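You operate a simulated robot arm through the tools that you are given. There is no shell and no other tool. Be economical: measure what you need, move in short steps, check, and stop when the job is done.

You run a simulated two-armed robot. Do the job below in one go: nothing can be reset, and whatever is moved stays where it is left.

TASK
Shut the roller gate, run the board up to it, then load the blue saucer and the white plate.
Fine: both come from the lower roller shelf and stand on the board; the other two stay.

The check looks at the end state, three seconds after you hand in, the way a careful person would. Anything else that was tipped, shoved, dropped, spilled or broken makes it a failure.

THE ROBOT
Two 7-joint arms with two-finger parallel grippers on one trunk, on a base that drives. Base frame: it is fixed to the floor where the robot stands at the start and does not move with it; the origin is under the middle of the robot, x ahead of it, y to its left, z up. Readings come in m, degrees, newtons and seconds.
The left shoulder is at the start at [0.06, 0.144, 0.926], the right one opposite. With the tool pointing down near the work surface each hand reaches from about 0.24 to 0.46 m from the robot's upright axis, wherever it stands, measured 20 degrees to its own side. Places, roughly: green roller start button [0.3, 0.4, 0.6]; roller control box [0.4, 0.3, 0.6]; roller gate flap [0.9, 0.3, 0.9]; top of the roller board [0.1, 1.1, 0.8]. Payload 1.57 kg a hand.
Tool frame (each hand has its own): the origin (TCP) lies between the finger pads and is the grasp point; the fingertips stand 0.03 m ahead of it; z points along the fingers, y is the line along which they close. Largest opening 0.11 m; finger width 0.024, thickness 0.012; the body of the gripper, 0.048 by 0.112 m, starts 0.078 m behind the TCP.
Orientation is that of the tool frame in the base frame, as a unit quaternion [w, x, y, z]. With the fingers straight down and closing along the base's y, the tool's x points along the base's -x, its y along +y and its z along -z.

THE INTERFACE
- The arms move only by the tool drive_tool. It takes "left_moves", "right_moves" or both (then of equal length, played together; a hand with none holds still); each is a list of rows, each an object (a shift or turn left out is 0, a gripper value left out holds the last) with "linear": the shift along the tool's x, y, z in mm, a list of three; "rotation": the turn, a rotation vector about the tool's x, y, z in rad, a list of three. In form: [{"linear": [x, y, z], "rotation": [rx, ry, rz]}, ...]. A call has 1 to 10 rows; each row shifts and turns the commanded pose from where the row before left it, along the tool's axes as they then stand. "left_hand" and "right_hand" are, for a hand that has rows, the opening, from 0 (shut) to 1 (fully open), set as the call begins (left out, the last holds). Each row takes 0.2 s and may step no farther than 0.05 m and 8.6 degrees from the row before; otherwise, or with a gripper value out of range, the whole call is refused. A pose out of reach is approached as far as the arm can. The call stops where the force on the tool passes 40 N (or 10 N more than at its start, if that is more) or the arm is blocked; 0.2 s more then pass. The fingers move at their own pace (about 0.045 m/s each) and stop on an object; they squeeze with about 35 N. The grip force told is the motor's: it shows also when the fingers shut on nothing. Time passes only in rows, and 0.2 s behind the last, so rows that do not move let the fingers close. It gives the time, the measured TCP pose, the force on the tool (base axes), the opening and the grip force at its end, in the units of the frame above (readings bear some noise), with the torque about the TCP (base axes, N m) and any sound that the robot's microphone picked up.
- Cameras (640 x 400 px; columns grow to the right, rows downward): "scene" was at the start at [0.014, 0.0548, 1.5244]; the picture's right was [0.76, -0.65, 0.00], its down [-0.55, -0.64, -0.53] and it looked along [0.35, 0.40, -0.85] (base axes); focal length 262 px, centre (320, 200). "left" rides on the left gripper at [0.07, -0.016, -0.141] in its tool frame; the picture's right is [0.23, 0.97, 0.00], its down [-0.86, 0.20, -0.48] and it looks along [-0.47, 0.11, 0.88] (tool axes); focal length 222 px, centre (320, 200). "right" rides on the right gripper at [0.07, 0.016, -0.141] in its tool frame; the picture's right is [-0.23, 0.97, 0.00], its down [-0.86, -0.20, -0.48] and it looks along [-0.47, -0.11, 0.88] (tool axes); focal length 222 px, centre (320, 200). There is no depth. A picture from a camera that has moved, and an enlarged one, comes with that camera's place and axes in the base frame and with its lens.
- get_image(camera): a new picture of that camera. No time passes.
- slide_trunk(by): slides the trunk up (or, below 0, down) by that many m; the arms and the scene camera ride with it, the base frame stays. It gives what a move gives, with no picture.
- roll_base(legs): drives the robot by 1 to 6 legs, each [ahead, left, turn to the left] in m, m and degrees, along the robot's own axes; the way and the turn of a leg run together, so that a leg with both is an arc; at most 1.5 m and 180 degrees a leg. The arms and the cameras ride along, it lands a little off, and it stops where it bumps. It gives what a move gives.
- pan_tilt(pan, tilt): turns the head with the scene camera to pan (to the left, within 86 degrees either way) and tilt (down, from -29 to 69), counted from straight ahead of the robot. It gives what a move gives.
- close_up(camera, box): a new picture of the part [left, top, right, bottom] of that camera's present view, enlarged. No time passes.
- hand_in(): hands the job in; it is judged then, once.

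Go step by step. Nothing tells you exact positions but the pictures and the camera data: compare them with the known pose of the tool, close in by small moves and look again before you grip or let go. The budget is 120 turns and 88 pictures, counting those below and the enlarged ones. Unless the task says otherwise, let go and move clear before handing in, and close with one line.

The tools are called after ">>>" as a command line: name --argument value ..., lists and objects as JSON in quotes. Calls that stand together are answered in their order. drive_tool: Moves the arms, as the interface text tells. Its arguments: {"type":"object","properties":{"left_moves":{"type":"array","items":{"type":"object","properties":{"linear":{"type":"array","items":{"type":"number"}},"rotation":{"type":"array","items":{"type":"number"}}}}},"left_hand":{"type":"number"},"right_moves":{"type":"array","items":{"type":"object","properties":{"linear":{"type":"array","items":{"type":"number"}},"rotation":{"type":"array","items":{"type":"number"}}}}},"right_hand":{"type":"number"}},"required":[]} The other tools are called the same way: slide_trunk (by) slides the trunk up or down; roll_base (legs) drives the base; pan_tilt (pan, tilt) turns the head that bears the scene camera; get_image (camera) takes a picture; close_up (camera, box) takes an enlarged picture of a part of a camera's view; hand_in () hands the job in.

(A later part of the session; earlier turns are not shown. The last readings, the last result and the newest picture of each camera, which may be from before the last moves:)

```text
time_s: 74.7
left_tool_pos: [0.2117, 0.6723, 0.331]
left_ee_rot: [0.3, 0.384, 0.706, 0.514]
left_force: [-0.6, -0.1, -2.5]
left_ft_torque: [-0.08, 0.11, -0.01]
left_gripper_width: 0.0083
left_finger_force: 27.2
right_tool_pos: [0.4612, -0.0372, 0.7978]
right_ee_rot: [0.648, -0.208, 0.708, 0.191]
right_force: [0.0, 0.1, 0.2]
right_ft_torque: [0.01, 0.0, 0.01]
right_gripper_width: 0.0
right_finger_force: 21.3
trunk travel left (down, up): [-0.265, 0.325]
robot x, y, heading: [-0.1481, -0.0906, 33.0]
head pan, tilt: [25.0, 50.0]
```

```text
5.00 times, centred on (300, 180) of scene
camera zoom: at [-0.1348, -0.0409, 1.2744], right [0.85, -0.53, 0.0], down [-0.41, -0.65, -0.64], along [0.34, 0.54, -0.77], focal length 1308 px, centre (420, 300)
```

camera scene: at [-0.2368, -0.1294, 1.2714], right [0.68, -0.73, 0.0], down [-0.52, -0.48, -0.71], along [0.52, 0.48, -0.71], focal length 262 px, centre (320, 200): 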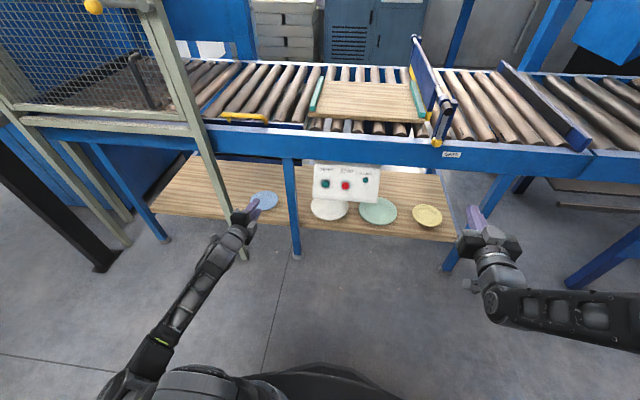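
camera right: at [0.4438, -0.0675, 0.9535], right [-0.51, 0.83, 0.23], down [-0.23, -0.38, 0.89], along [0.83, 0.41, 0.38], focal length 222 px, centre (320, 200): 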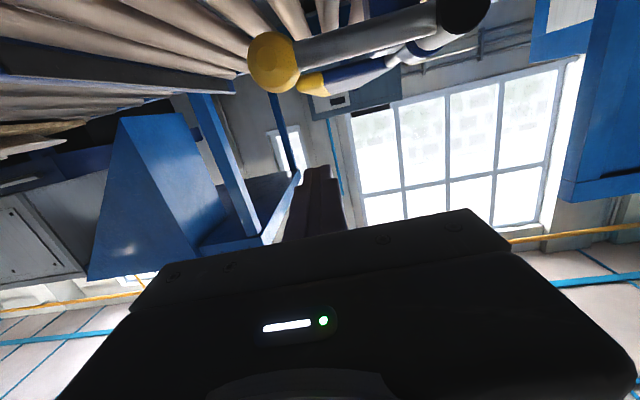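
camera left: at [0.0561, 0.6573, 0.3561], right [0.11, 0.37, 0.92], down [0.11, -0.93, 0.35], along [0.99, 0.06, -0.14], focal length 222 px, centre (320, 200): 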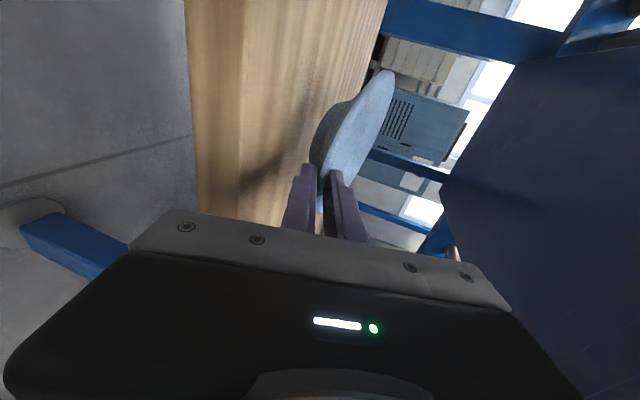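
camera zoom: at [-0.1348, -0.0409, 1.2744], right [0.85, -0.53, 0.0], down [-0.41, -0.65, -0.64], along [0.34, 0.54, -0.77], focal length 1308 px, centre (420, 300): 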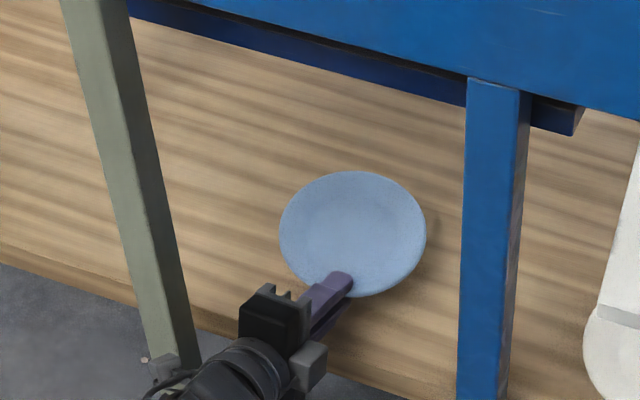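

The saucer is held (about 2 N extra) and off the shelf. I'll raise slightly, sidestep 2 cm right to centre between post and leg, then back out.

>>> slide_trunk --by 0.02

>>> roll_base --legs '[[0, -0.02, 0], [-0.13, 0, 0]]'

>>> drive_tool --left_moves '[{"linear": [-8, 12, -38]}, {"linear": [-8, 12, -38]}, {"linear": [-8, 12, -38]}]'

>>> get_image --camera "scene"

```text
time_s: 75.3
left_tool_pos: [0.2102, 0.6731, 0.3523]
left_ee_rot: [0.3, 0.384, 0.706, 0.514]
left_force: [-0.3, -0.3, -2.1]
left_ft_torque: [-0.13, 0.14, 0.02]
left_gripper_width: 0.0084
left_finger_force: 27.0
right_tool_pos: [0.4604, -0.0371, 0.8165]
right_ee_rot: [0.647, -0.209, 0.707, 0.192]
right_force: [0.5, -0.3, -0.3]
right_ft_torque: [0.0, 0.02, 0.0]
right_gripper_width: 0.0001
right_finger_force: 20.8
trunk travel left (down, up): [-0.285, 0.305]
robot x, y, heading: [-0.1501, -0.0937, 32.6]
head pan, tilt: [25.0, 50.0]
```

```text
time_s: 77.0
left_tool_pos: [0.1116, 0.5817, 0.3517]
left_ee_rot: [0.299, 0.383, 0.706, 0.514]
left_force: [-0.4, -0.2, -2.1]
left_ft_torque: [-0.08, 0.13, -0.03]
left_gripper_width: 0.0084
left_finger_force: 27.0
right_tool_pos: [0.3603, -0.1264, 0.8173]
right_ee_rot: [0.648, -0.208, 0.707, 0.191]
right_force: [0.8, 0.2, 0.4]
right_ft_torque: [-0.03, -0.02, 0.03]
right_gripper_width: 0.0001
right_finger_force: 21.8
trunk travel left (down, up): [-0.285, 0.305]
robot x, y, heading: [-0.2496, -0.1825, 33.0]
head pan, tilt: [25.0, 50.0]
```

```text
time_s: 77.8
left_tool_pos: [0.0396, 0.5143, 0.4211]
left_ee_rot: [0.3, 0.383, 0.706, 0.515]
left_force: [0.4, -0.4, -2.0]
left_ft_torque: [-0.13, 0.17, 0.03]
left_gripper_width: 0.0088
left_finger_force: 27.1
right_tool_pos: [0.3606, -0.1259, 0.8159]
right_ee_rot: [0.647, -0.208, 0.708, 0.192]
right_force: [-0.2, 0.0, 0.1]
right_ft_torque: [-0.02, -0.02, 0.02]
right_gripper_width: 0.0
right_finger_force: 21.7
trunk travel left (down, up): [-0.285, 0.305]
robot x, y, heading: [-0.2522, -0.181, 33.0]
head pan, tilt: [25.0, 50.0]
```

```text
28 pictures are left
camera scene: at [-0.235, -0.1297, 1.2944], right [0.85, -0.53, 0.0], down [-0.41, -0.65, -0.64], along [0.34, 0.55, -0.77], focal length 262 px, centre (320, 200)
```

scene: 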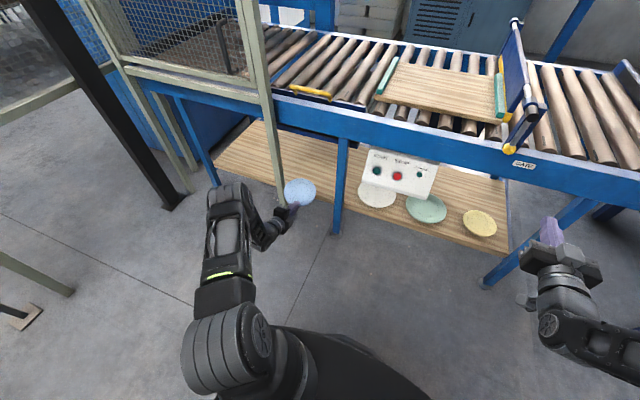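

The saucer is clear of the shelf. Next: raise the trunk fully, lift the hand, then sidestep right 0.34 m to line up with the board.

>>> slide_trunk --by 0.3

>>> drive_tool --left_moves '[{"linear": [0, 38, -11]}, {"linear": [0, 38, -11]}, {"linear": [0, 38, -11]}, {"linear": [0, 38, -11]}, {"linear": [0, 20, -6]}]'

>>> roll_base --legs '[[0, -0.34, 0]]'

>>> get_image --camera "scene"

```text
time_s: 80.8
left_tool_pos: [0.0403, 0.514, 0.7193]
left_ee_rot: [0.3, 0.384, 0.706, 0.515]
left_force: [-0.6, 0.2, -1.3]
left_ft_torque: [-0.11, 0.1, 0.0]
left_gripper_width: 0.0083
left_finger_force: 27.2
right_tool_pos: [0.3606, -0.1267, 1.1174]
right_ee_rot: [0.647, -0.209, 0.708, 0.192]
right_force: [0.0, -0.5, 0.7]
right_ft_torque: [-0.02, 0.04, -0.02]
right_gripper_width: 0.0
right_finger_force: 21.2
trunk travel left (down, up): [-0.585, 0.005]
robot x, y, heading: [-0.2522, -0.1805, 33.4]
head pan, tilt: [25.0, 50.0]
```

```text
time_s: 82.0
left_tool_pos: [0.0415, 0.5189, 0.9001]
left_ee_rot: [0.298, 0.384, 0.707, 0.514]
left_force: [0.6, -0.7, -2.3]
left_ft_torque: [-0.13, 0.12, -0.01]
left_gripper_width: 0.0084
left_finger_force: 26.7
right_tool_pos: [0.3602, -0.1249, 1.1174]
right_ee_rot: [0.648, -0.208, 0.707, 0.191]
right_force: [0.4, 0.5, 0.4]
right_ft_torque: [0.03, 0.03, 0.01]
right_gripper_width: 0.0
right_finger_force: 20.7
trunk travel left (down, up): [-0.585, 0.005]
robot x, y, heading: [-0.2497, -0.1823, 33.2]
head pan, tilt: [25.0, 50.0]
```

```text
time_s: 84.2
left_tool_pos: [0.2355, 0.2366, 0.8991]
left_ee_rot: [0.3, 0.385, 0.705, 0.514]
left_force: [0.8, -0.8, -1.8]
left_ft_torque: [-0.12, 0.12, -0.02]
left_gripper_width: 0.0087
left_finger_force: 27.7
right_tool_pos: [0.5519, -0.4106, 1.1161]
right_ee_rot: [0.648, -0.206, 0.708, 0.19]
right_force: [-0.1, -0.7, -0.3]
right_ft_torque: [0.02, -0.04, -0.04]
right_gripper_width: 0.0
right_finger_force: 21.7
trunk travel left (down, up): [-0.585, 0.005]
robot x, y, heading: [-0.0608, -0.4618, 32.6]
head pan, tilt: [25.0, 50.0]
```

```text
27 pictures are left
camera scene: at [-0.0435, -0.4112, 1.5945], right [0.85, -0.53, 0.0], down [-0.41, -0.65, -0.64], along [0.34, 0.54, -0.77], focal length 262 px, centre (320, 200)
```

scene: 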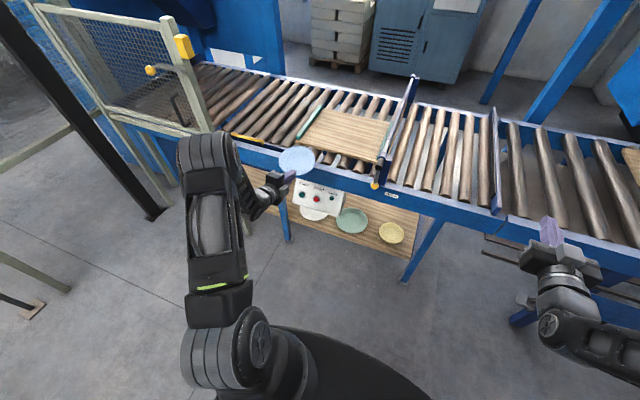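

The saucer is aligned laterally with the board, foot at about z 0.86. Driving forward 0.3 m.

>>> roll_base --legs '[[0.3, 0, 0]]'

>>> pan_tilt --pan 25 --tilt 45

>>> get_image --camera "left"

>>> get_image --camera "scene"

```text
time_s: 86.3
left_tool_pos: [0.485, 0.3979, 0.8985]
left_ee_rot: [0.3, 0.385, 0.706, 0.513]
left_force: [1.0, 0.7, -1.9]
left_ft_torque: [-0.12, 0.13, 0.03]
left_gripper_width: 0.0083
left_finger_force: 26.8
right_tool_pos: [0.8017, -0.249, 1.117]
right_ee_rot: [0.648, -0.206, 0.708, 0.189]
right_force: [-0.1, 0.2, 0.6]
right_ft_torque: [-0.04, -0.01, 0.03]
right_gripper_width: 0.0
right_finger_force: 21.3
trunk travel left (down, up): [-0.585, 0.005]
robot x, y, heading: [0.1903, -0.3026, 32.7]
head pan, tilt: [25.0, 50.0]
```

```text
time_s: 86.9
left_tool_pos: [0.4846, 0.3975, 0.8997]
left_ee_rot: [0.3, 0.385, 0.706, 0.513]
left_force: [-0.1, -0.6, -2.2]
left_ft_torque: [-0.13, 0.11, -0.03]
left_gripper_width: 0.0086
left_finger_force: 27.2
right_tool_pos: [0.8003, -0.2486, 1.1171]
right_ee_rot: [0.648, -0.207, 0.707, 0.191]
right_force: [0.5, 0.3, 1.1]
right_ft_torque: [0.02, -0.01, 0.01]
right_gripper_width: 0.0
right_finger_force: 20.7
trunk travel left (down, up): [-0.585, 0.005]
robot x, y, heading: [0.1939, -0.2955, 33.0]
head pan, tilt: [25.0, 45.0]
```

```text
26 pictures are left
camera left: at [0.3283, 0.3834, 0.9236], right [0.11, 0.36, 0.92], down [0.1, -0.93, 0.35], along [0.99, 0.05, -0.14], focal length 222 px, centre (320, 200)
```

left: 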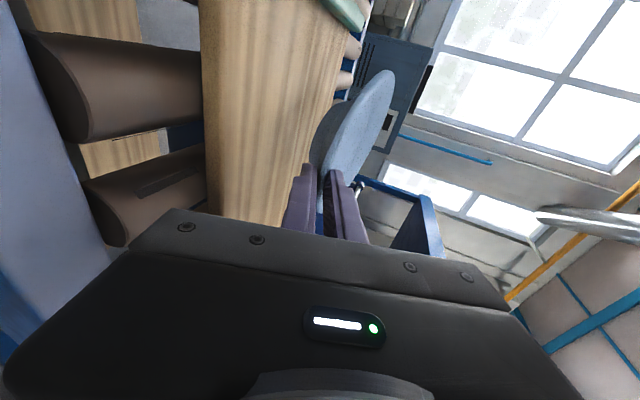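

```text
25 pictures are left
camera scene: at [0.2073, -0.2461, 1.6013], right [0.85, -0.53, 0.0], down [-0.38, -0.6, -0.71], along [0.38, 0.6, -0.71], focal length 262 px, centre (320, 200)
```

scene: 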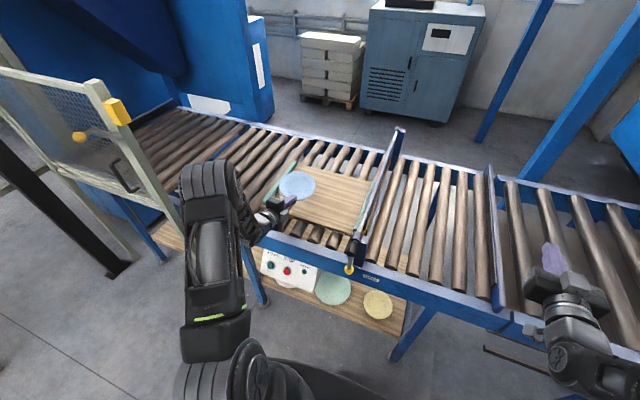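

The board top is about z 0.805, spanning n 0.63–0.95. I'll move the saucer to the far-left area (centre n≈0.86): base forward 0.1, arm forward 0.06, then check.

>>> roll_base --legs '[[0.1, 0, 0]]'

>>> drive_tool --left_moves '[{"linear": [0, 9, 29]}, {"linear": [0, 9, 29]}, {"linear": [0, -20, 6]}, {}]'

>>> get_image --camera "left"

>>> close_up --camera "scene" --box '[200, 140, 440, 290]'

```text
time_s: 88.1
left_tool_pos: [0.5711, 0.4548, 0.8986]
left_ee_rot: [0.3, 0.386, 0.705, 0.513]
left_force: [-0.2, -0.1, -2.4]
left_ft_torque: [-0.11, 0.1, -0.01]
left_gripper_width: 0.0086
left_finger_force: 26.6
right_tool_pos: [0.8873, -0.193, 1.1174]
right_ee_rot: [0.648, -0.208, 0.708, 0.191]
right_force: [0.8, -0.2, -1.5]
right_ft_torque: [0.02, 0.02, -0.02]
right_gripper_width: 0.0001
right_finger_force: 21.5
trunk travel left (down, up): [-0.585, 0.005]
robot x, y, heading: [0.2755, -0.2482, 32.8]
head pan, tilt: [25.0, 45.0]
```

```text
time_s: 89.1
left_tool_pos: [0.6235, 0.4841, 0.8768]
left_ee_rot: [0.301, 0.386, 0.705, 0.513]
left_force: [-0.2, -0.4, -2.2]
left_ft_torque: [-0.1, 0.12, 0.01]
left_gripper_width: 0.0084
left_finger_force: 27.4
right_tool_pos: [0.8862, -0.1934, 1.1164]
right_ee_rot: [0.648, -0.207, 0.708, 0.191]
right_force: [0.7, -0.3, 0.3]
right_ft_torque: [0.02, -0.01, 0.0]
right_gripper_width: 0.0
right_finger_force: 21.2
trunk travel left (down, up): [-0.585, 0.005]
robot x, y, heading: [0.2758, -0.2449, 32.9]
head pan, tilt: [25.0, 45.0]
```

```text
24 pictures are left
camera left: at [0.4667, 0.4698, 0.9009], right [0.11, 0.36, 0.92], down [0.1, -0.93, 0.35], along [0.99, 0.05, -0.14], focal length 222 px, centre (320, 200)
```

left: 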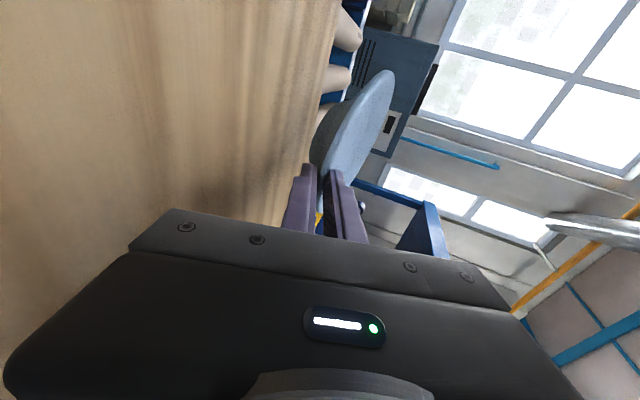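

```text
2.67 times, centred on (320, 215) of scene
camera zoom: at [0.2933, -0.191, 1.6014], right [0.85, -0.53, 0.0], down [-0.38, -0.6, -0.71], along [0.38, 0.6, -0.71], focal length 698 px, centre (320, 160)
```

zoom: 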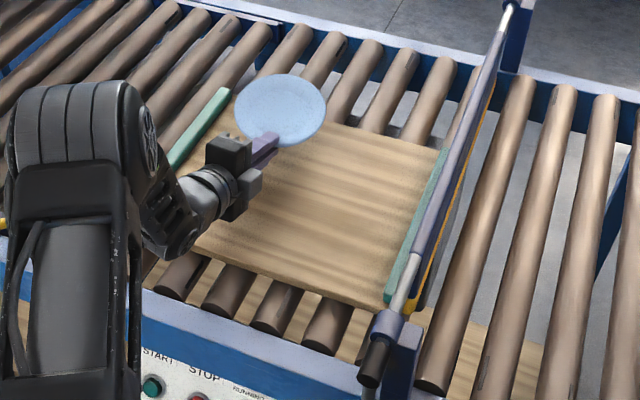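

The saucer centre is near n 0.885, slightly far; I'll pull back 2 cm while lowering, then creep down and watch the force.

>>> drive_tool --left_moves '[{"linear": [0, -25, -13.3]}, {"linear": [0, -4, 1.2]}, {"linear": [0, -4, 1.2]}]'

>>> drive_tool --left_moves '[{"linear": [0, -3, 0.9]}, {}]'

>>> close_up --camera "left" --box '[220, 40, 420, 240]'

```text
time_s: 89.9
left_tool_pos: [0.6056, 0.4723, 0.8498]
left_ee_rot: [0.3, 0.385, 0.706, 0.513]
left_force: [0.6, 0.1, -2.1]
left_ft_torque: [-0.1, 0.12, -0.02]
left_gripper_width: 0.0083
left_finger_force: 27.1
right_tool_pos: [0.8865, -0.1923, 1.1163]
right_ee_rot: [0.648, -0.207, 0.708, 0.19]
right_force: [-0.8, 0.3, 0.2]
right_ft_torque: [0.0, -0.03, -0.01]
right_gripper_width: 0.0
right_finger_force: 20.9
trunk travel left (down, up): [-0.585, 0.005]
robot x, y, heading: [0.2766, -0.2444, 32.8]
head pan, tilt: [25.0, 45.0]
```

```text
time_s: 90.5
left_tool_pos: [0.6054, 0.4729, 0.8504]
left_ee_rot: [0.301, 0.385, 0.704, 0.516]
left_force: [-0.7, 1.1, 12.0]
left_ft_torque: [-0.52, 1.4, -0.06]
left_gripper_width: 0.0086
left_finger_force: 27.5
right_tool_pos: [0.8849, -0.1934, 1.1177]
right_ee_rot: [0.648, -0.207, 0.707, 0.191]
right_force: [0.8, -0.2, -0.2]
right_ft_torque: [-0.04, -0.01, 0.0]
right_gripper_width: 0.0001
right_finger_force: 21.7
trunk travel left (down, up): [-0.585, 0.005]
robot x, y, heading: [0.2786, -0.2445, 32.9]
head pan, tilt: [25.0, 45.0]
```

```text
2.00 times, centred on (320, 140) of left
camera zoom: at [0.4495, 0.4588, 0.8734], right [0.11, 0.36, 0.93], down [0.1, -0.93, 0.35], along [0.99, 0.06, -0.14], focal length 444 px, centre (320, 320)
```

zoom: 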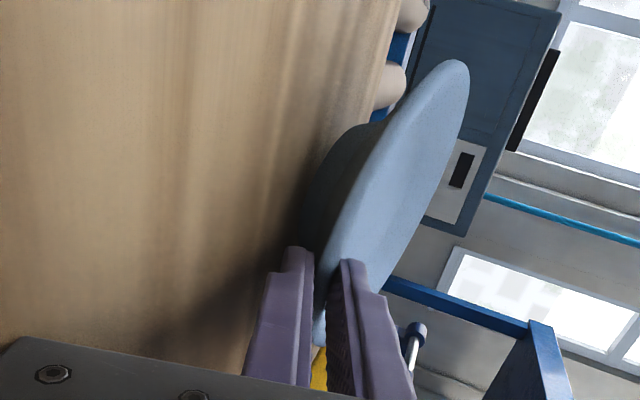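

Contact torque indicates the gripper body touched the board, not the saucer's foot. I'll lift 8 mm, pitch 7° further down (which levels the saucer too), and lower again.

>>> drive_tool --left_moves '[{"linear": [0, 9, -2.5]}, {"rotation": [0.12, 0, 0]}, {"linear": [0, 0, 0]}]'

>>> close_up --camera "left" --box '[220, 40, 420, 240]'

>>> close_up --camera "scene" --box '[220, 140, 380, 240]'

```text
time_s: 91.3
left_tool_pos: [0.6067, 0.4739, 0.8558]
left_ee_rot: [0.277, 0.402, 0.735, 0.47]
left_force: [-0.2, 0.1, -0.8]
left_ft_torque: [-0.11, 0.06, -0.02]
left_gripper_width: 0.0082
left_finger_force: 27.4
right_tool_pos: [0.8868, -0.1932, 1.1166]
right_ee_rot: [0.649, -0.206, 0.707, 0.19]
right_force: [-0.3, -0.5, 0.9]
right_ft_torque: [-0.02, -0.02, 0.0]
right_gripper_width: 0.0
right_finger_force: 21.0
trunk travel left (down, up): [-0.585, 0.005]
robot x, y, heading: [0.2753, -0.2473, 32.8]
head pan, tilt: [25.0, 45.0]
```

```text
2.00 times, centred on (320, 140) of left
camera zoom: at [0.4532, 0.4616, 0.8968], right [0.2, 0.42, 0.88], down [0.14, -0.91, 0.4], along [0.97, 0.04, -0.24], focal length 444 px, centre (320, 320)
```

zoom: 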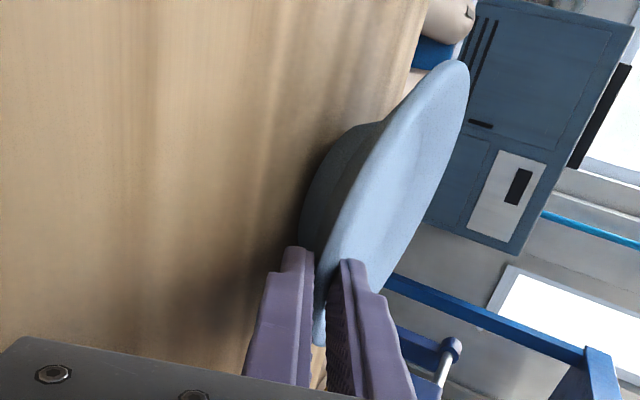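

```text
4.00 times, centred on (300, 190) of scene
camera zoom: at [0.2933, -0.1907, 1.6013], right [0.85, -0.53, 0.0], down [-0.38, -0.6, -0.71], along [0.38, 0.6, -0.71], focal length 1047 px, centre (400, 240)
```

zoom: 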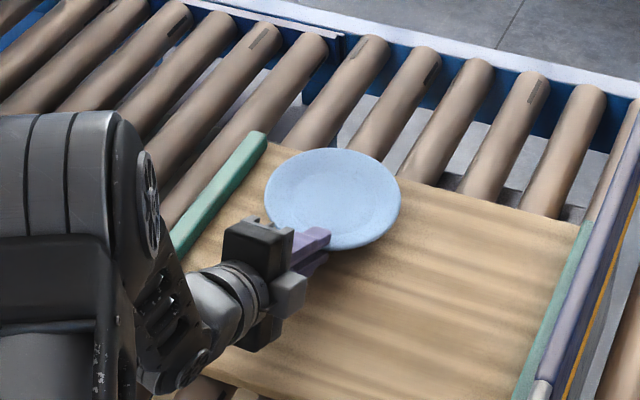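

The saucer is level-looking just above the board, ~1 cm from the far side; I'll pull back 12 mm, then lower in small steps.

>>> drive_tool --left_moves '[{"linear": [0, -4.9, -11]}, {"linear": [0, -2.7, 1.2]}, {}]'

>>> drive_tool --left_moves '[{"linear": [0, -2.7, 1.2]}, {}]'

>>> drive_tool --left_moves '[{"linear": [0, -2.7, 1.2]}, {}]'

```text
time_s: 92.1
left_tool_pos: [0.5955, 0.4673, 0.8554]
left_ee_rot: [0.278, 0.402, 0.734, 0.472]
left_force: [-0.9, -0.5, 5.4]
left_ft_torque: [0.06, -0.25, -0.02]
left_gripper_width: 0.0088
left_finger_force: 27.6
right_tool_pos: [0.8854, -0.1938, 1.1172]
right_ee_rot: [0.648, -0.206, 0.708, 0.189]
right_force: [-0.2, 0.1, 0.2]
right_ft_torque: [-0.01, -0.01, -0.02]
right_gripper_width: 0.0001
right_finger_force: 21.2
trunk travel left (down, up): [-0.585, 0.005]
robot x, y, heading: [0.2737, -0.2451, 32.5]
head pan, tilt: [25.0, 45.0]
```

```text
time_s: 92.7
left_tool_pos: [0.5962, 0.4666, 0.8545]
left_ee_rot: [0.278, 0.402, 0.733, 0.473]
left_force: [-4.4, -1.7, 15.1]
left_ft_torque: [0.36, -0.68, 0.07]
left_gripper_width: 0.0087
left_finger_force: 27.3
right_tool_pos: [0.8854, -0.1949, 1.1169]
right_ee_rot: [0.649, -0.206, 0.707, 0.19]
right_force: [1.0, 0.1, 0.1]
right_ft_torque: [-0.01, 0.02, -0.01]
right_gripper_width: 0.0
right_finger_force: 21.1
trunk travel left (down, up): [-0.585, 0.005]
robot x, y, heading: [0.2753, -0.2421, 32.8]
head pan, tilt: [25.0, 45.0]
```

```text
time_s: 93.3
left_tool_pos: [0.5927, 0.4652, 0.851]
left_ee_rot: [0.276, 0.402, 0.734, 0.473]
left_force: [-8.6, -2.4, 21.1]
left_ft_torque: [0.54, -0.71, 0.14]
left_gripper_width: 0.01
left_finger_force: 28.5
right_tool_pos: [0.8848, -0.1957, 1.1177]
right_ee_rot: [0.649, -0.206, 0.707, 0.191]
right_force: [-0.3, -0.5, 0.0]
right_ft_torque: [0.0, 0.0, -0.02]
right_gripper_width: 0.0
right_finger_force: 21.7
trunk travel left (down, up): [-0.585, 0.005]
robot x, y, heading: [0.2766, -0.2453, 32.9]
head pan, tilt: [25.0, 45.0]
```

The foot is on the board (contact ahead of the TCP). I'll relax by 3 mm and open the fingers slightly.

>>> drive_tool --left_moves '[{"linear": [0, 2.5, -1.0]}, {}]'

>>> drive_tool --left_moves '[{}, {}, {}]' --left_hand 0.2

>>> close_up --camera "left" --box '[220, 40, 420, 240]'

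```text
time_s: 93.9
left_tool_pos: [0.5951, 0.466, 0.8509]
left_ee_rot: [0.277, 0.402, 0.735, 0.47]
left_force: [-5.8, -0.7, 13.0]
left_ft_torque: [0.29, -0.42, 0.19]
left_gripper_width: 0.0099
left_finger_force: 28.0
right_tool_pos: [0.8856, -0.1954, 1.1173]
right_ee_rot: [0.648, -0.206, 0.708, 0.19]
right_force: [0.1, 0.1, 0.5]
right_ft_torque: [-0.03, 0.05, -0.01]
right_gripper_width: 0.0
right_finger_force: 21.6
trunk travel left (down, up): [-0.585, 0.005]
robot x, y, heading: [0.2789, -0.2488, 32.7]
head pan, tilt: [25.0, 45.0]
```

```text
time_s: 94.7
left_tool_pos: [0.5965, 0.4649, 0.851]
left_ee_rot: [0.277, 0.403, 0.734, 0.471]
left_force: [1.0, -2.9, 4.9]
left_ft_torque: [-0.07, -0.12, -0.05]
left_gripper_width: 0.0212
left_finger_force: 0.0
right_tool_pos: [0.8864, -0.1942, 1.1175]
right_ee_rot: [0.648, -0.206, 0.708, 0.19]
right_force: [0.3, -0.1, -0.4]
right_ft_torque: [0.01, 0.0, 0.03]
right_gripper_width: 0.0001
right_finger_force: 21.4
trunk travel left (down, up): [-0.585, 0.005]
robot x, y, heading: [0.2768, -0.2431, 32.9]
head pan, tilt: [25.0, 45.0]
```

```text
2.00 times, centred on (320, 140) of left
camera zoom: at [0.4436, 0.4539, 0.8913], right [0.2, 0.42, 0.88], down [0.14, -0.91, 0.4], along [0.97, 0.04, -0.24], focal length 444 px, centre (320, 320)
```

zoom: 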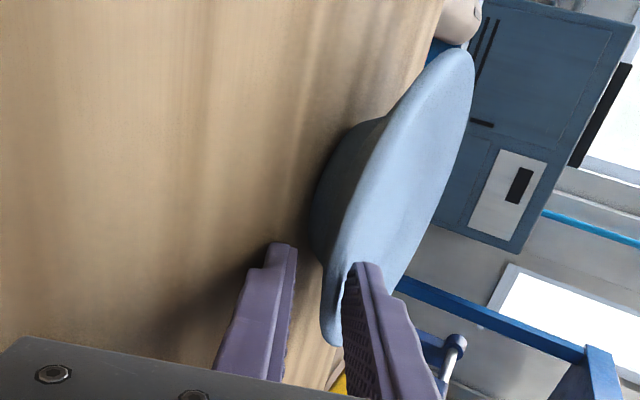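

The saucer is released and standing. I'll withdraw nearly horizontally with slight rise.

>>> drive_tool --left_moves '[{"linear": [0, -2, -10]}, {"linear": [0, -2, -10]}, {"linear": [0, -5, -19.5]}, {"linear": [0, 0, -25]}, {"linear": [0, 10, -35]}]'

>>> close_up --camera "scene" --box '[200, 120, 440, 270]'

```text
time_s: 95.9
left_tool_pos: [0.5169, 0.4207, 0.8925]
left_ee_rot: [0.277, 0.402, 0.735, 0.471]
left_force: [-1.0, -0.2, -0.9]
left_ft_torque: [0.0, -0.01, -0.02]
left_gripper_width: 0.0221
left_finger_force: 0.0
right_tool_pos: [0.8856, -0.195, 1.1178]
right_ee_rot: [0.648, -0.207, 0.708, 0.19]
right_force: [0.6, -0.3, -0.4]
right_ft_torque: [0.03, 0.0, -0.02]
right_gripper_width: 0.0
right_finger_force: 21.5
trunk travel left (down, up): [-0.585, 0.005]
robot x, y, heading: [0.2718, -0.2462, 32.6]
head pan, tilt: [25.0, 45.0]
```

```text
2.67 times, centred on (320, 195) of scene
camera zoom: at [0.2924, -0.1918, 1.6014], right [0.85, -0.53, 0.0], down [-0.38, -0.6, -0.71], along [0.38, 0.6, -0.71], focal length 698 px, centre (320, 213)
```

zoom: 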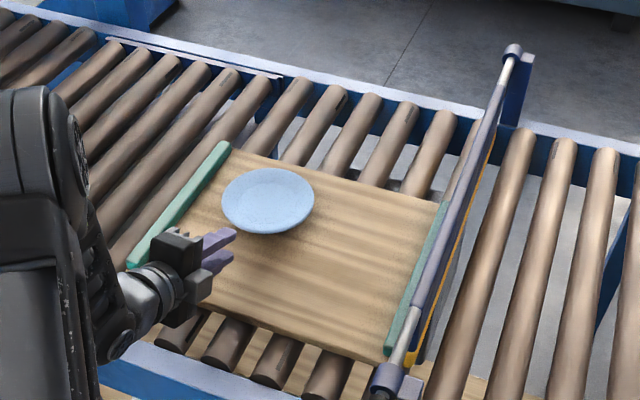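

Blue stands cleanly on the board. Now back out and go for the white plate: back 0.40 m, shift left 0.06 m, lower the trunk and the hand.

>>> roll_base --legs '[[-0.39, 0, 0], [0, 0.058, 0]]'

>>> slide_trunk --by -0.335

>>> drive_tool --left_moves '[{"linear": [0, -38, 14], "rotation": [-0.06, 0, 0]}, {"linear": [0, -38, 14], "rotation": [-0.06, 0, 0]}, {"linear": [0, -38, 12]}, {"linear": [0, -38, 12]}, {"linear": [0, -10, 3]}]'

>>> get_image --camera "left"

>>> get_image --camera "scene"

```text
time_s: 98.9
left_tool_pos: [0.1624, 0.2608, 0.8916]
left_ee_rot: [0.278, 0.406, 0.734, 0.469]
left_force: [0.8, 0.4, 0.0]
left_ft_torque: [-0.01, 0.0, -0.03]
left_gripper_width: 0.0218
left_finger_force: 0.1
right_tool_pos: [0.5265, -0.3572, 1.117]
right_ee_rot: [0.649, -0.204, 0.709, 0.186]
right_force: [-1.5, 0.2, -0.2]
right_ft_torque: [-0.02, 0.01, -0.05]
right_gripper_width: 0.0
right_finger_force: 21.6
trunk travel left (down, up): [-0.585, 0.005]
robot x, y, heading: [-0.0852, -0.4028, 32.3]
head pan, tilt: [25.0, 45.0]
```

```text
time_s: 102.2
left_tool_pos: [0.1628, 0.2594, 0.5578]
left_ee_rot: [0.279, 0.405, 0.733, 0.469]
left_force: [-0.2, 0.5, 0.8]
left_ft_torque: [0.0, -0.01, -0.01]
left_gripper_width: 0.0223
left_finger_force: 0.1
right_tool_pos: [0.5263, -0.3577, 0.7824]
right_ee_rot: [0.649, -0.204, 0.708, 0.188]
right_force: [0.6, -0.1, -0.1]
right_ft_torque: [-0.02, 0.0, -0.03]
right_gripper_width: 0.0
right_finger_force: 20.7
trunk travel left (down, up): [-0.25, 0.34]
robot x, y, heading: [-0.0824, -0.4036, 32.4]
head pan, tilt: [25.0, 45.0]
```

```text
time_s: 103.4
left_tool_pos: [0.1647, 0.2535, 0.3863]
left_ee_rot: [0.302, 0.387, 0.704, 0.513]
left_force: [0.2, 0.0, -0.8]
left_ft_torque: [0.0, 0.02, 0.01]
left_gripper_width: 0.0219
left_finger_force: 0.0
right_tool_pos: [0.5264, -0.3587, 0.7812]
right_ee_rot: [0.649, -0.203, 0.709, 0.187]
right_force: [-0.8, -0.4, 0.4]
right_ft_torque: [-0.02, 0.0, 0.02]
right_gripper_width: 0.0
right_finger_force: 21.6
trunk travel left (down, up): [-0.25, 0.34]
robot x, y, heading: [-0.079, -0.4075, 31.9]
head pan, tilt: [25.0, 45.0]
```

```text
17 pictures are left
camera left: at [0.0084, 0.2406, 0.4101], right [0.11, 0.36, 0.92], down [0.09, -0.93, 0.35], along [0.99, 0.05, -0.14], focal length 222 px, centre (320, 200)
```

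left: 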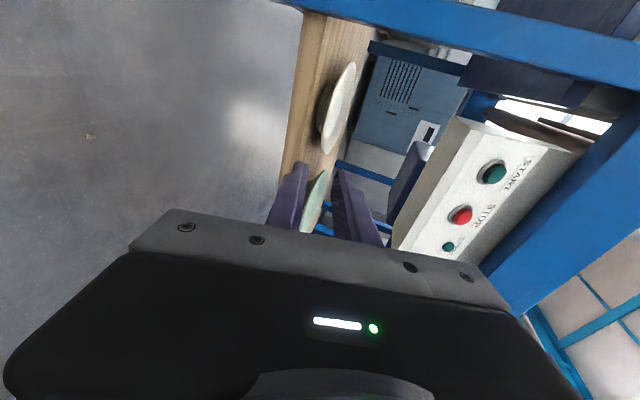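

```text
16 pictures are left
camera scene: at [-0.0659, -0.3507, 1.2664], right [0.84, -0.54, 0.0], down [-0.38, -0.6, -0.71], along [0.38, 0.6, -0.71], focal length 262 px, centre (320, 200)
```

scene: 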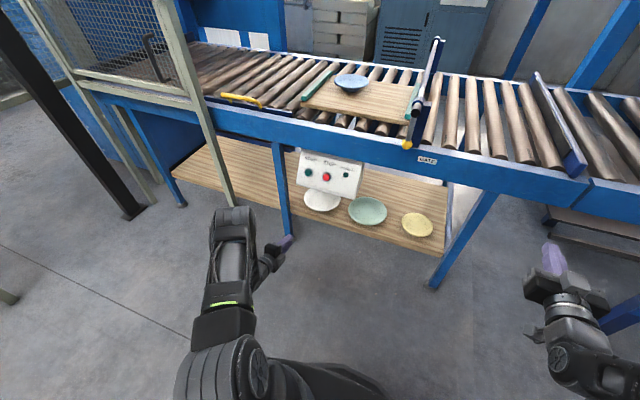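

White is seen ahead: centre ≈ n 0.618, lateral −0.13, front rim ≈ n 0.524, with the box above it. Base forward 0.12 m, then to a pre-grasp.

>>> roll_base --legs '[[0.12, 0, 0]]'

>>> drive_tool --left_moves '[{"linear": [3.5, -10, 26]}, {"linear": [3.5, -10, 26]}, {}]' --left_hand 0.24

>>> close_up --camera "left" --box '[230, 20, 430, 260]'

>>> close_up --camera "scene" --box '[220, 160, 440, 290]'

```text
time_s: 104.6
left_tool_pos: [0.2625, 0.3177, 0.3873]
left_ee_rot: [0.301, 0.386, 0.705, 0.513]
left_force: [0.3, 0.3, 0.5]
left_ft_torque: [-0.02, 0.0, -0.03]
left_gripper_width: 0.0219
left_finger_force: 0.0
right_tool_pos: [0.6273, -0.293, 0.7828]
right_ee_rot: [0.649, -0.206, 0.708, 0.189]
right_force: [-0.7, -0.7, -0.6]
right_ft_torque: [-0.02, -0.03, 0.01]
right_gripper_width: 0.0
right_finger_force: 21.2
trunk travel left (down, up): [-0.25, 0.34]
robot x, y, heading: [0.0157, -0.3399, 32.6]
head pan, tilt: [25.0, 45.0]
```

```text
time_s: 105.4
left_tool_pos: [0.2952, 0.347, 0.3494]
left_ee_rot: [0.302, 0.386, 0.704, 0.513]
left_force: [-1.3, 1.4, 0.7]
left_ft_torque: [0.01, -0.03, 0.01]
left_gripper_width: 0.0262
left_finger_force: 0.1
right_tool_pos: [0.6269, -0.2925, 0.7815]
right_ee_rot: [0.649, -0.205, 0.708, 0.188]
right_force: [-0.7, 0.3, -0.2]
right_ft_torque: [0.01, -0.07, -0.03]
right_gripper_width: 0.0002
right_finger_force: 21.4
trunk travel left (down, up): [-0.25, 0.34]
robot x, y, heading: [0.0178, -0.3417, 32.6]
head pan, tilt: [25.0, 45.0]
```

```text
1.67 times, centred on (330, 140) of left
camera zoom: at [0.1397, 0.3335, 0.3749], right [0.11, 0.36, 0.92], down [0.1, -0.93, 0.35], along [0.99, 0.05, -0.14], focal length 370 px, centre (303, 300)
```

zoom: 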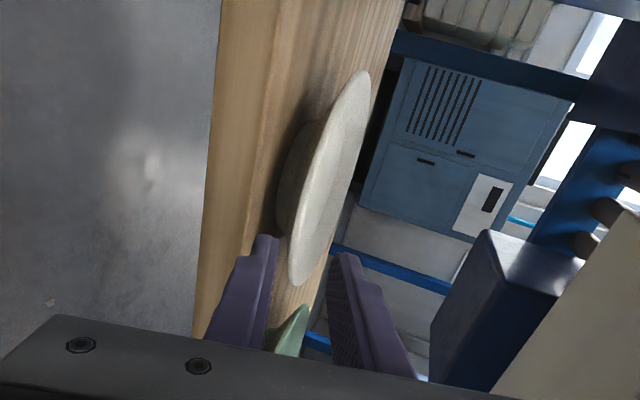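

```text
2.91 times, centred on (330, 225) of scene
camera zoom: at [0.0343, -0.2869, 1.2663], right [0.84, -0.54, 0.0], down [-0.38, -0.6, -0.71], along [0.38, 0.6, -0.71], focal length 761 px, centre (291, 127)
```

zoom: 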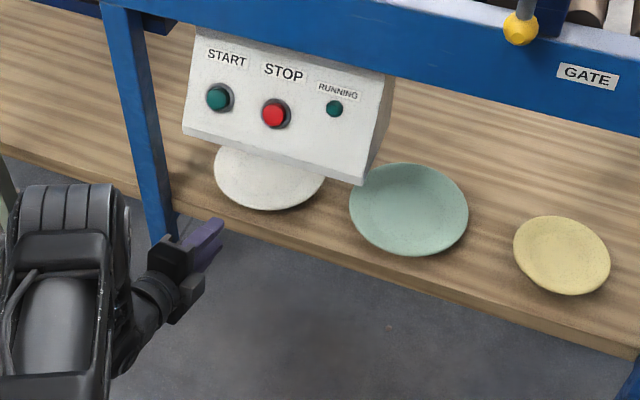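

The rim lies nicely between the finger planes, with rim z≈0.316. I'll slide in 60 mm along the fingers and check.

>>> drive_tool --left_moves '[{"linear": [2, -1, 20]}, {"linear": [2, -1, 20]}, {"linear": [1, -1, 20]}]'

>>> close_up --camera "left" --box '[230, 20, 430, 260]'

>>> close_up --camera "scene" --box '[250, 190, 370, 270]'

```text
time_s: 106.2
left_tool_pos: [0.3437, 0.3802, 0.33]
left_ee_rot: [0.302, 0.387, 0.704, 0.513]
left_force: [-0.2, -0.9, -0.7]
left_ft_torque: [-0.02, 0.0, 0.03]
left_gripper_width: 0.0266
left_finger_force: 0.0
right_tool_pos: [0.6268, -0.2925, 0.782]
right_ee_rot: [0.649, -0.206, 0.708, 0.189]
right_force: [0.0, 0.2, 0.7]
right_ft_torque: [-0.01, 0.01, 0.02]
right_gripper_width: 0.0
right_finger_force: 21.0
trunk travel left (down, up): [-0.25, 0.34]
robot x, y, heading: [0.0168, -0.3428, 32.5]
head pan, tilt: [25.0, 45.0]
```

```text
1.67 times, centred on (330, 140) of left
camera zoom: at [0.1873, 0.3663, 0.3544], right [0.11, 0.36, 0.92], down [0.1, -0.93, 0.35], along [0.99, 0.05, -0.14], focal length 370 px, centre (303, 300)
```

zoom: 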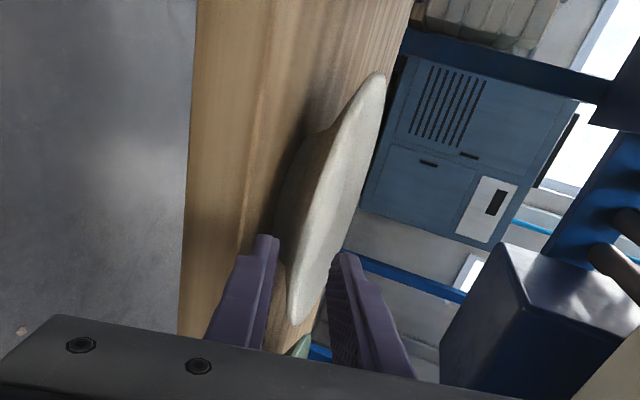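

```text
5.00 times, centred on (310, 230) of scene
camera zoom: at [0.0342, -0.287, 1.2664], right [0.84, -0.54, 0.0], down [-0.38, -0.6, -0.71], along [0.38, 0.6, -0.71], focal length 1308 px, centre (370, 50)
```

zoom: 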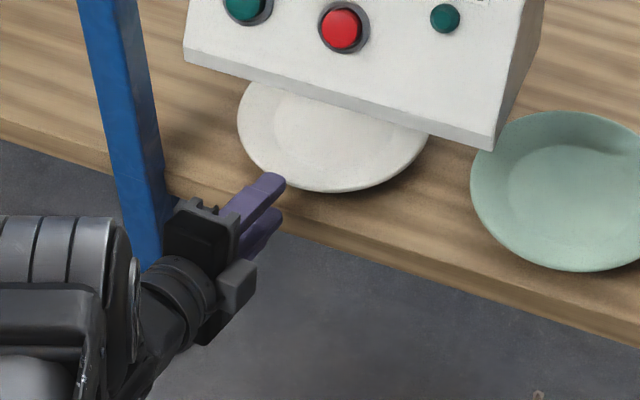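

Tips are just at the rim; 20 mm further in, then check force before closing.

>>> drive_tool --left_moves '[{"linear": [0, -1.5, 10]}, {"linear": [0, -1, 11]}, {}]'

>>> close_up --camera "left" --box '[230, 20, 430, 260]'

```text
time_s: 107.0
left_tool_pos: [0.3605, 0.3896, 0.3224]
left_ee_rot: [0.301, 0.387, 0.704, 0.513]
left_force: [-0.1, -0.2, 0.9]
left_ft_torque: [-0.01, 0.02, 0.03]
left_gripper_width: 0.0264
left_finger_force: 0.1
right_tool_pos: [0.6278, -0.2923, 0.7815]
right_ee_rot: [0.648, -0.205, 0.708, 0.189]
right_force: [-1.3, 1.3, -0.1]
right_ft_torque: [0.01, -0.04, 0.01]
right_gripper_width: 0.0
right_finger_force: 21.3
trunk travel left (down, up): [-0.25, 0.34]
robot x, y, heading: [0.0176, -0.3409, 32.7]
head pan, tilt: [25.0, 45.0]
```

```text
1.67 times, centred on (330, 140) of left
camera zoom: at [0.2035, 0.3751, 0.3466], right [0.11, 0.36, 0.92], down [0.1, -0.93, 0.35], along [0.99, 0.05, -0.14], focal length 370 px, centre (303, 300)
```

zoom: 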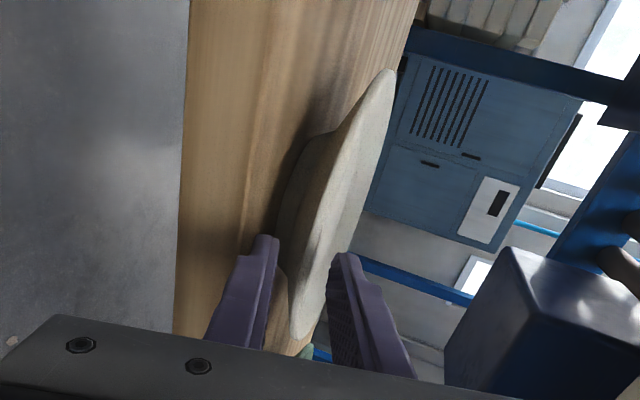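

Rim is well between the fingers. A further 5 mm, then close and lift 1.5 cm.

>>> drive_tool --left_moves '[{"linear": [0, 0, 5]}]'

>>> drive_tool --left_moves '[{}, {}, {}, {}]' --left_hand 0

>>> slide_trunk --by 0.02

>>> get_image --camera "left"

```text
time_s: 107.4
left_tool_pos: [0.364, 0.392, 0.32]
left_ee_rot: [0.302, 0.386, 0.705, 0.512]
left_force: [1.3, -0.7, 1.3]
left_ft_torque: [0.02, 0.0, -0.02]
left_gripper_width: 0.0263
left_finger_force: 0.2
right_tool_pos: [0.6268, -0.292, 0.7815]
right_ee_rot: [0.649, -0.205, 0.708, 0.188]
right_force: [0.0, 0.6, 0.1]
right_ft_torque: [0.0, -0.01, -0.01]
right_gripper_width: 0.0
right_finger_force: 20.3
trunk travel left (down, up): [-0.25, 0.34]
robot x, y, heading: [0.0181, -0.3431, 32.4]
head pan, tilt: [25.0, 45.0]
```

```text
time_s: 108.4
left_tool_pos: [0.3624, 0.392, 0.3213]
left_ee_rot: [0.301, 0.386, 0.704, 0.514]
left_force: [-1.4, 1.1, 5.2]
left_ft_torque: [0.28, 0.0, 0.21]
left_gripper_width: 0.0071
left_finger_force: 26.2
right_tool_pos: [0.6279, -0.2928, 0.7827]
right_ee_rot: [0.648, -0.206, 0.708, 0.189]
right_force: [-0.8, -0.7, -0.9]
right_ft_torque: [0.0, 0.01, 0.0]
right_gripper_width: 0.0
right_finger_force: 21.6
trunk travel left (down, up): [-0.25, 0.34]
robot x, y, heading: [0.0116, -0.3419, 32.5]
head pan, tilt: [25.0, 45.0]
```

```text
time_s: 109.1
left_tool_pos: [0.3631, 0.3911, 0.3411]
left_ee_rot: [0.302, 0.387, 0.705, 0.512]
left_force: [-0.7, -1.2, -0.4]
left_ft_torque: [-0.08, 0.0, -0.13]
left_gripper_width: 0.0068
left_finger_force: 26.1
right_tool_pos: [0.6273, -0.2908, 0.8012]
right_ee_rot: [0.648, -0.205, 0.708, 0.189]
right_force: [1.3, 0.4, 0.3]
right_ft_torque: [0.03, 0.0, -0.03]
right_gripper_width: 0.0002
right_finger_force: 21.2
trunk travel left (down, up): [-0.27, 0.32]
robot x, y, heading: [0.016, -0.3407, 32.5]
head pan, tilt: [25.0, 45.0]
```

```text
10 pictures are left
camera left: at [0.2075, 0.3773, 0.3647], right [0.11, 0.37, 0.92], down [0.1, -0.93, 0.36], along [0.99, 0.05, -0.14], focal length 222 px, centre (320, 200)
```

left: 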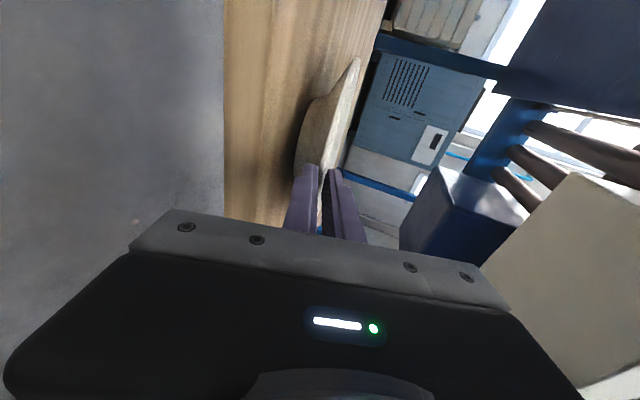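

The reading shows little weight and the plate seems to pivot on its foot: the pinch is too shallow for this larger plate. I'll set it back down, open, and grip 9 mm deeper.

>>> slide_trunk --by -0.02

>>> drive_tool --left_moves '[{}, {}, {"linear": [0, 0, 5]}, {"linear": [0, 0, 4]}, {}]' --left_hand 0.24

>>> close_up --camera "left" --box '[230, 20, 430, 260]'

```text
time_s: 109.8
left_tool_pos: [0.3633, 0.3906, 0.3205]
left_ee_rot: [0.301, 0.388, 0.705, 0.511]
left_force: [0.1, -0.8, 0.2]
left_ft_torque: [0.01, 0.03, -0.01]
left_gripper_width: 0.0002
left_finger_force: 20.9
right_tool_pos: [0.628, -0.2916, 0.7824]
right_ee_rot: [0.649, -0.205, 0.708, 0.189]
right_force: [0.4, 0.4, -0.4]
right_ft_torque: [0.0, -0.03, 0.01]
right_gripper_width: 0.0
right_finger_force: 21.1
trunk travel left (down, up): [-0.25, 0.34]
robot x, y, heading: [0.0171, -0.345, 32.5]
head pan, tilt: [25.0, 45.0]
```

```text
time_s: 111.0
left_tool_pos: [0.3713, 0.3955, 0.3179]
left_ee_rot: [0.302, 0.387, 0.704, 0.513]
left_force: [0.3, -0.1, -0.5]
left_ft_torque: [0.03, -0.01, -0.02]
left_gripper_width: 0.0265
left_finger_force: 0.0
right_tool_pos: [0.628, -0.2933, 0.7826]
right_ee_rot: [0.649, -0.204, 0.709, 0.188]
right_force: [-0.2, -0.2, 0.4]
right_ft_torque: [-0.02, 0.02, 0.0]
right_gripper_width: 0.0
right_finger_force: 20.8
trunk travel left (down, up): [-0.25, 0.34]
robot x, y, heading: [0.0151, -0.3454, 32.6]
head pan, tilt: [25.0, 45.0]
```

```text
1.67 times, centred on (330, 140) of left
camera zoom: at [0.2149, 0.3823, 0.3427], right [0.11, 0.36, 0.92], down [0.1, -0.93, 0.35], along [0.99, 0.05, -0.14], focal length 370 px, centre (303, 300)
```

zoom: 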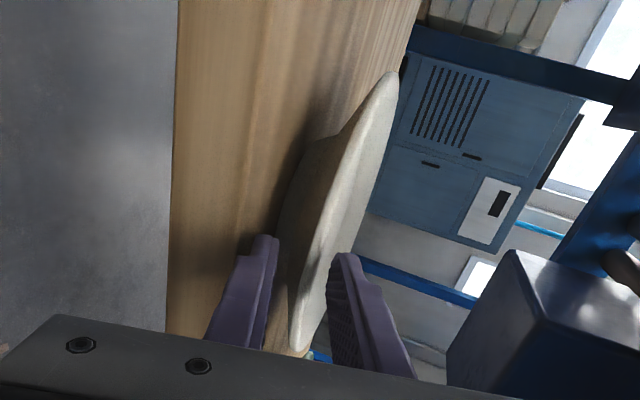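

The plate slipped free and is standing again. I'll check the overlap from above before gripping.

>>> close_up --camera "scene" --box '[265, 195, 355, 255]'

```text
6.67 times, centred on (310, 225) of scene
camera zoom: at [0.0342, -0.287, 1.2663], right [0.84, -0.54, 0.0], down [-0.38, -0.6, -0.71], along [0.38, 0.6, -0.71], focal length 1745 px, centre (387, 33)
```

zoom: 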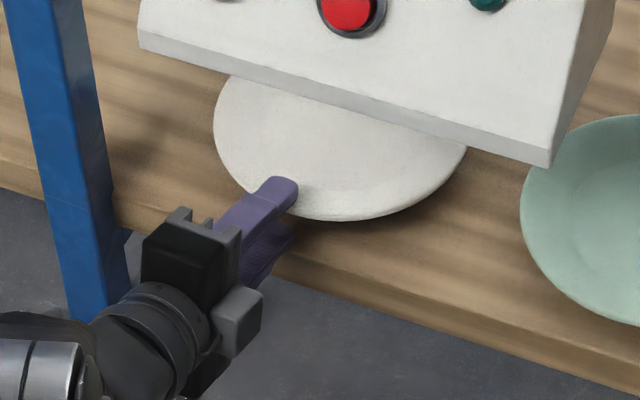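

From this view the plate centre is near n 0.645, so I only overlap about 7 mm. I'll insert about 18 mm more, nearly horizontally.

>>> drive_tool --left_moves '[{"linear": [0, 1.5, 6]}, {"linear": [0, 1.5, 6]}, {"linear": [0, 1.3, 5.5]}, {}]'

```text
time_s: 112.0
left_tool_pos: [0.3879, 0.4049, 0.318]
left_ee_rot: [0.302, 0.387, 0.705, 0.512]
left_force: [0.0, -0.3, -0.2]
left_ft_torque: [0.02, -0.01, 0.0]
left_gripper_width: 0.0264
left_finger_force: 0.1
right_tool_pos: [0.6281, -0.2923, 0.7825]
right_ee_rot: [0.648, -0.205, 0.708, 0.189]
right_force: [0.4, 0.4, 0.4]
right_ft_torque: [-0.03, 0.0, 0.02]
right_gripper_width: 0.0
right_finger_force: 21.0
trunk travel left (down, up): [-0.25, 0.34]
robot x, y, heading: [0.0168, -0.3391, 32.4]
head pan, tilt: [25.0, 45.0]
```

No contact force; tips are ~25 mm past the rim. Close and lift slightly.

>>> drive_tool --left_moves '[{}, {}, {}, {}]' --left_hand 0

>>> slide_trunk --by 0.02

>>> close_up --camera "left" --box '[230, 20, 430, 260]'

```text
time_s: 113.0
left_tool_pos: [0.3866, 0.406, 0.3172]
left_ee_rot: [0.301, 0.386, 0.706, 0.512]
left_force: [0.1, -0.3, -3.5]
left_ft_torque: [-0.18, 0.33, -0.03]
left_gripper_width: 0.0083
left_finger_force: 27.1
right_tool_pos: [0.627, -0.2911, 0.7817]
right_ee_rot: [0.649, -0.205, 0.708, 0.188]
right_force: [0.5, -0.1, -0.5]
right_ft_torque: [-0.03, -0.03, -0.02]
right_gripper_width: 0.0
right_finger_force: 21.4
trunk travel left (down, up): [-0.25, 0.34]
robot x, y, heading: [0.0164, -0.3429, 32.5]
head pan, tilt: [25.0, 45.0]
```

```text
time_s: 113.6
left_tool_pos: [0.3863, 0.4065, 0.3368]
left_ee_rot: [0.302, 0.387, 0.705, 0.512]
left_force: [0.4, -0.1, -4.9]
left_ft_torque: [-0.18, 0.31, 0.0]
left_gripper_width: 0.0082
left_finger_force: 26.7
right_tool_pos: [0.626, -0.2928, 0.8014]
right_ee_rot: [0.648, -0.205, 0.709, 0.189]
right_force: [0.5, -0.5, -0.3]
right_ft_torque: [0.01, 0.02, 0.0]
right_gripper_width: 0.0003
right_finger_force: 21.5
trunk travel left (down, up): [-0.27, 0.32]
robot x, y, heading: [0.0202, -0.3418, 32.5]
head pan, tilt: [25.0, 45.0]
```

```text
1.67 times, centred on (330, 140) of left
camera zoom: at [0.2311, 0.3918, 0.3617], right [0.11, 0.36, 0.92], down [0.1, -0.93, 0.36], along [0.99, 0.05, -0.14], focal length 370 px, centre (303, 300)
```

zoom: 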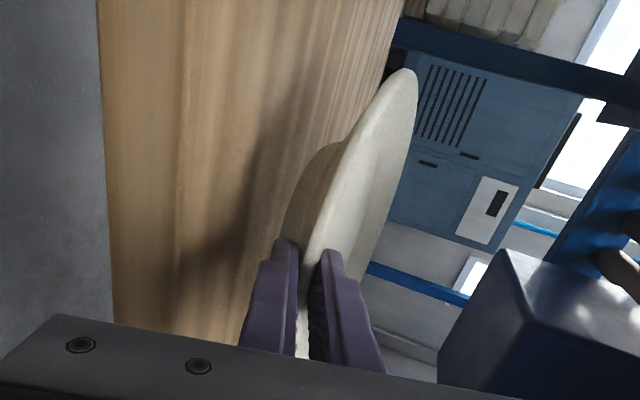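

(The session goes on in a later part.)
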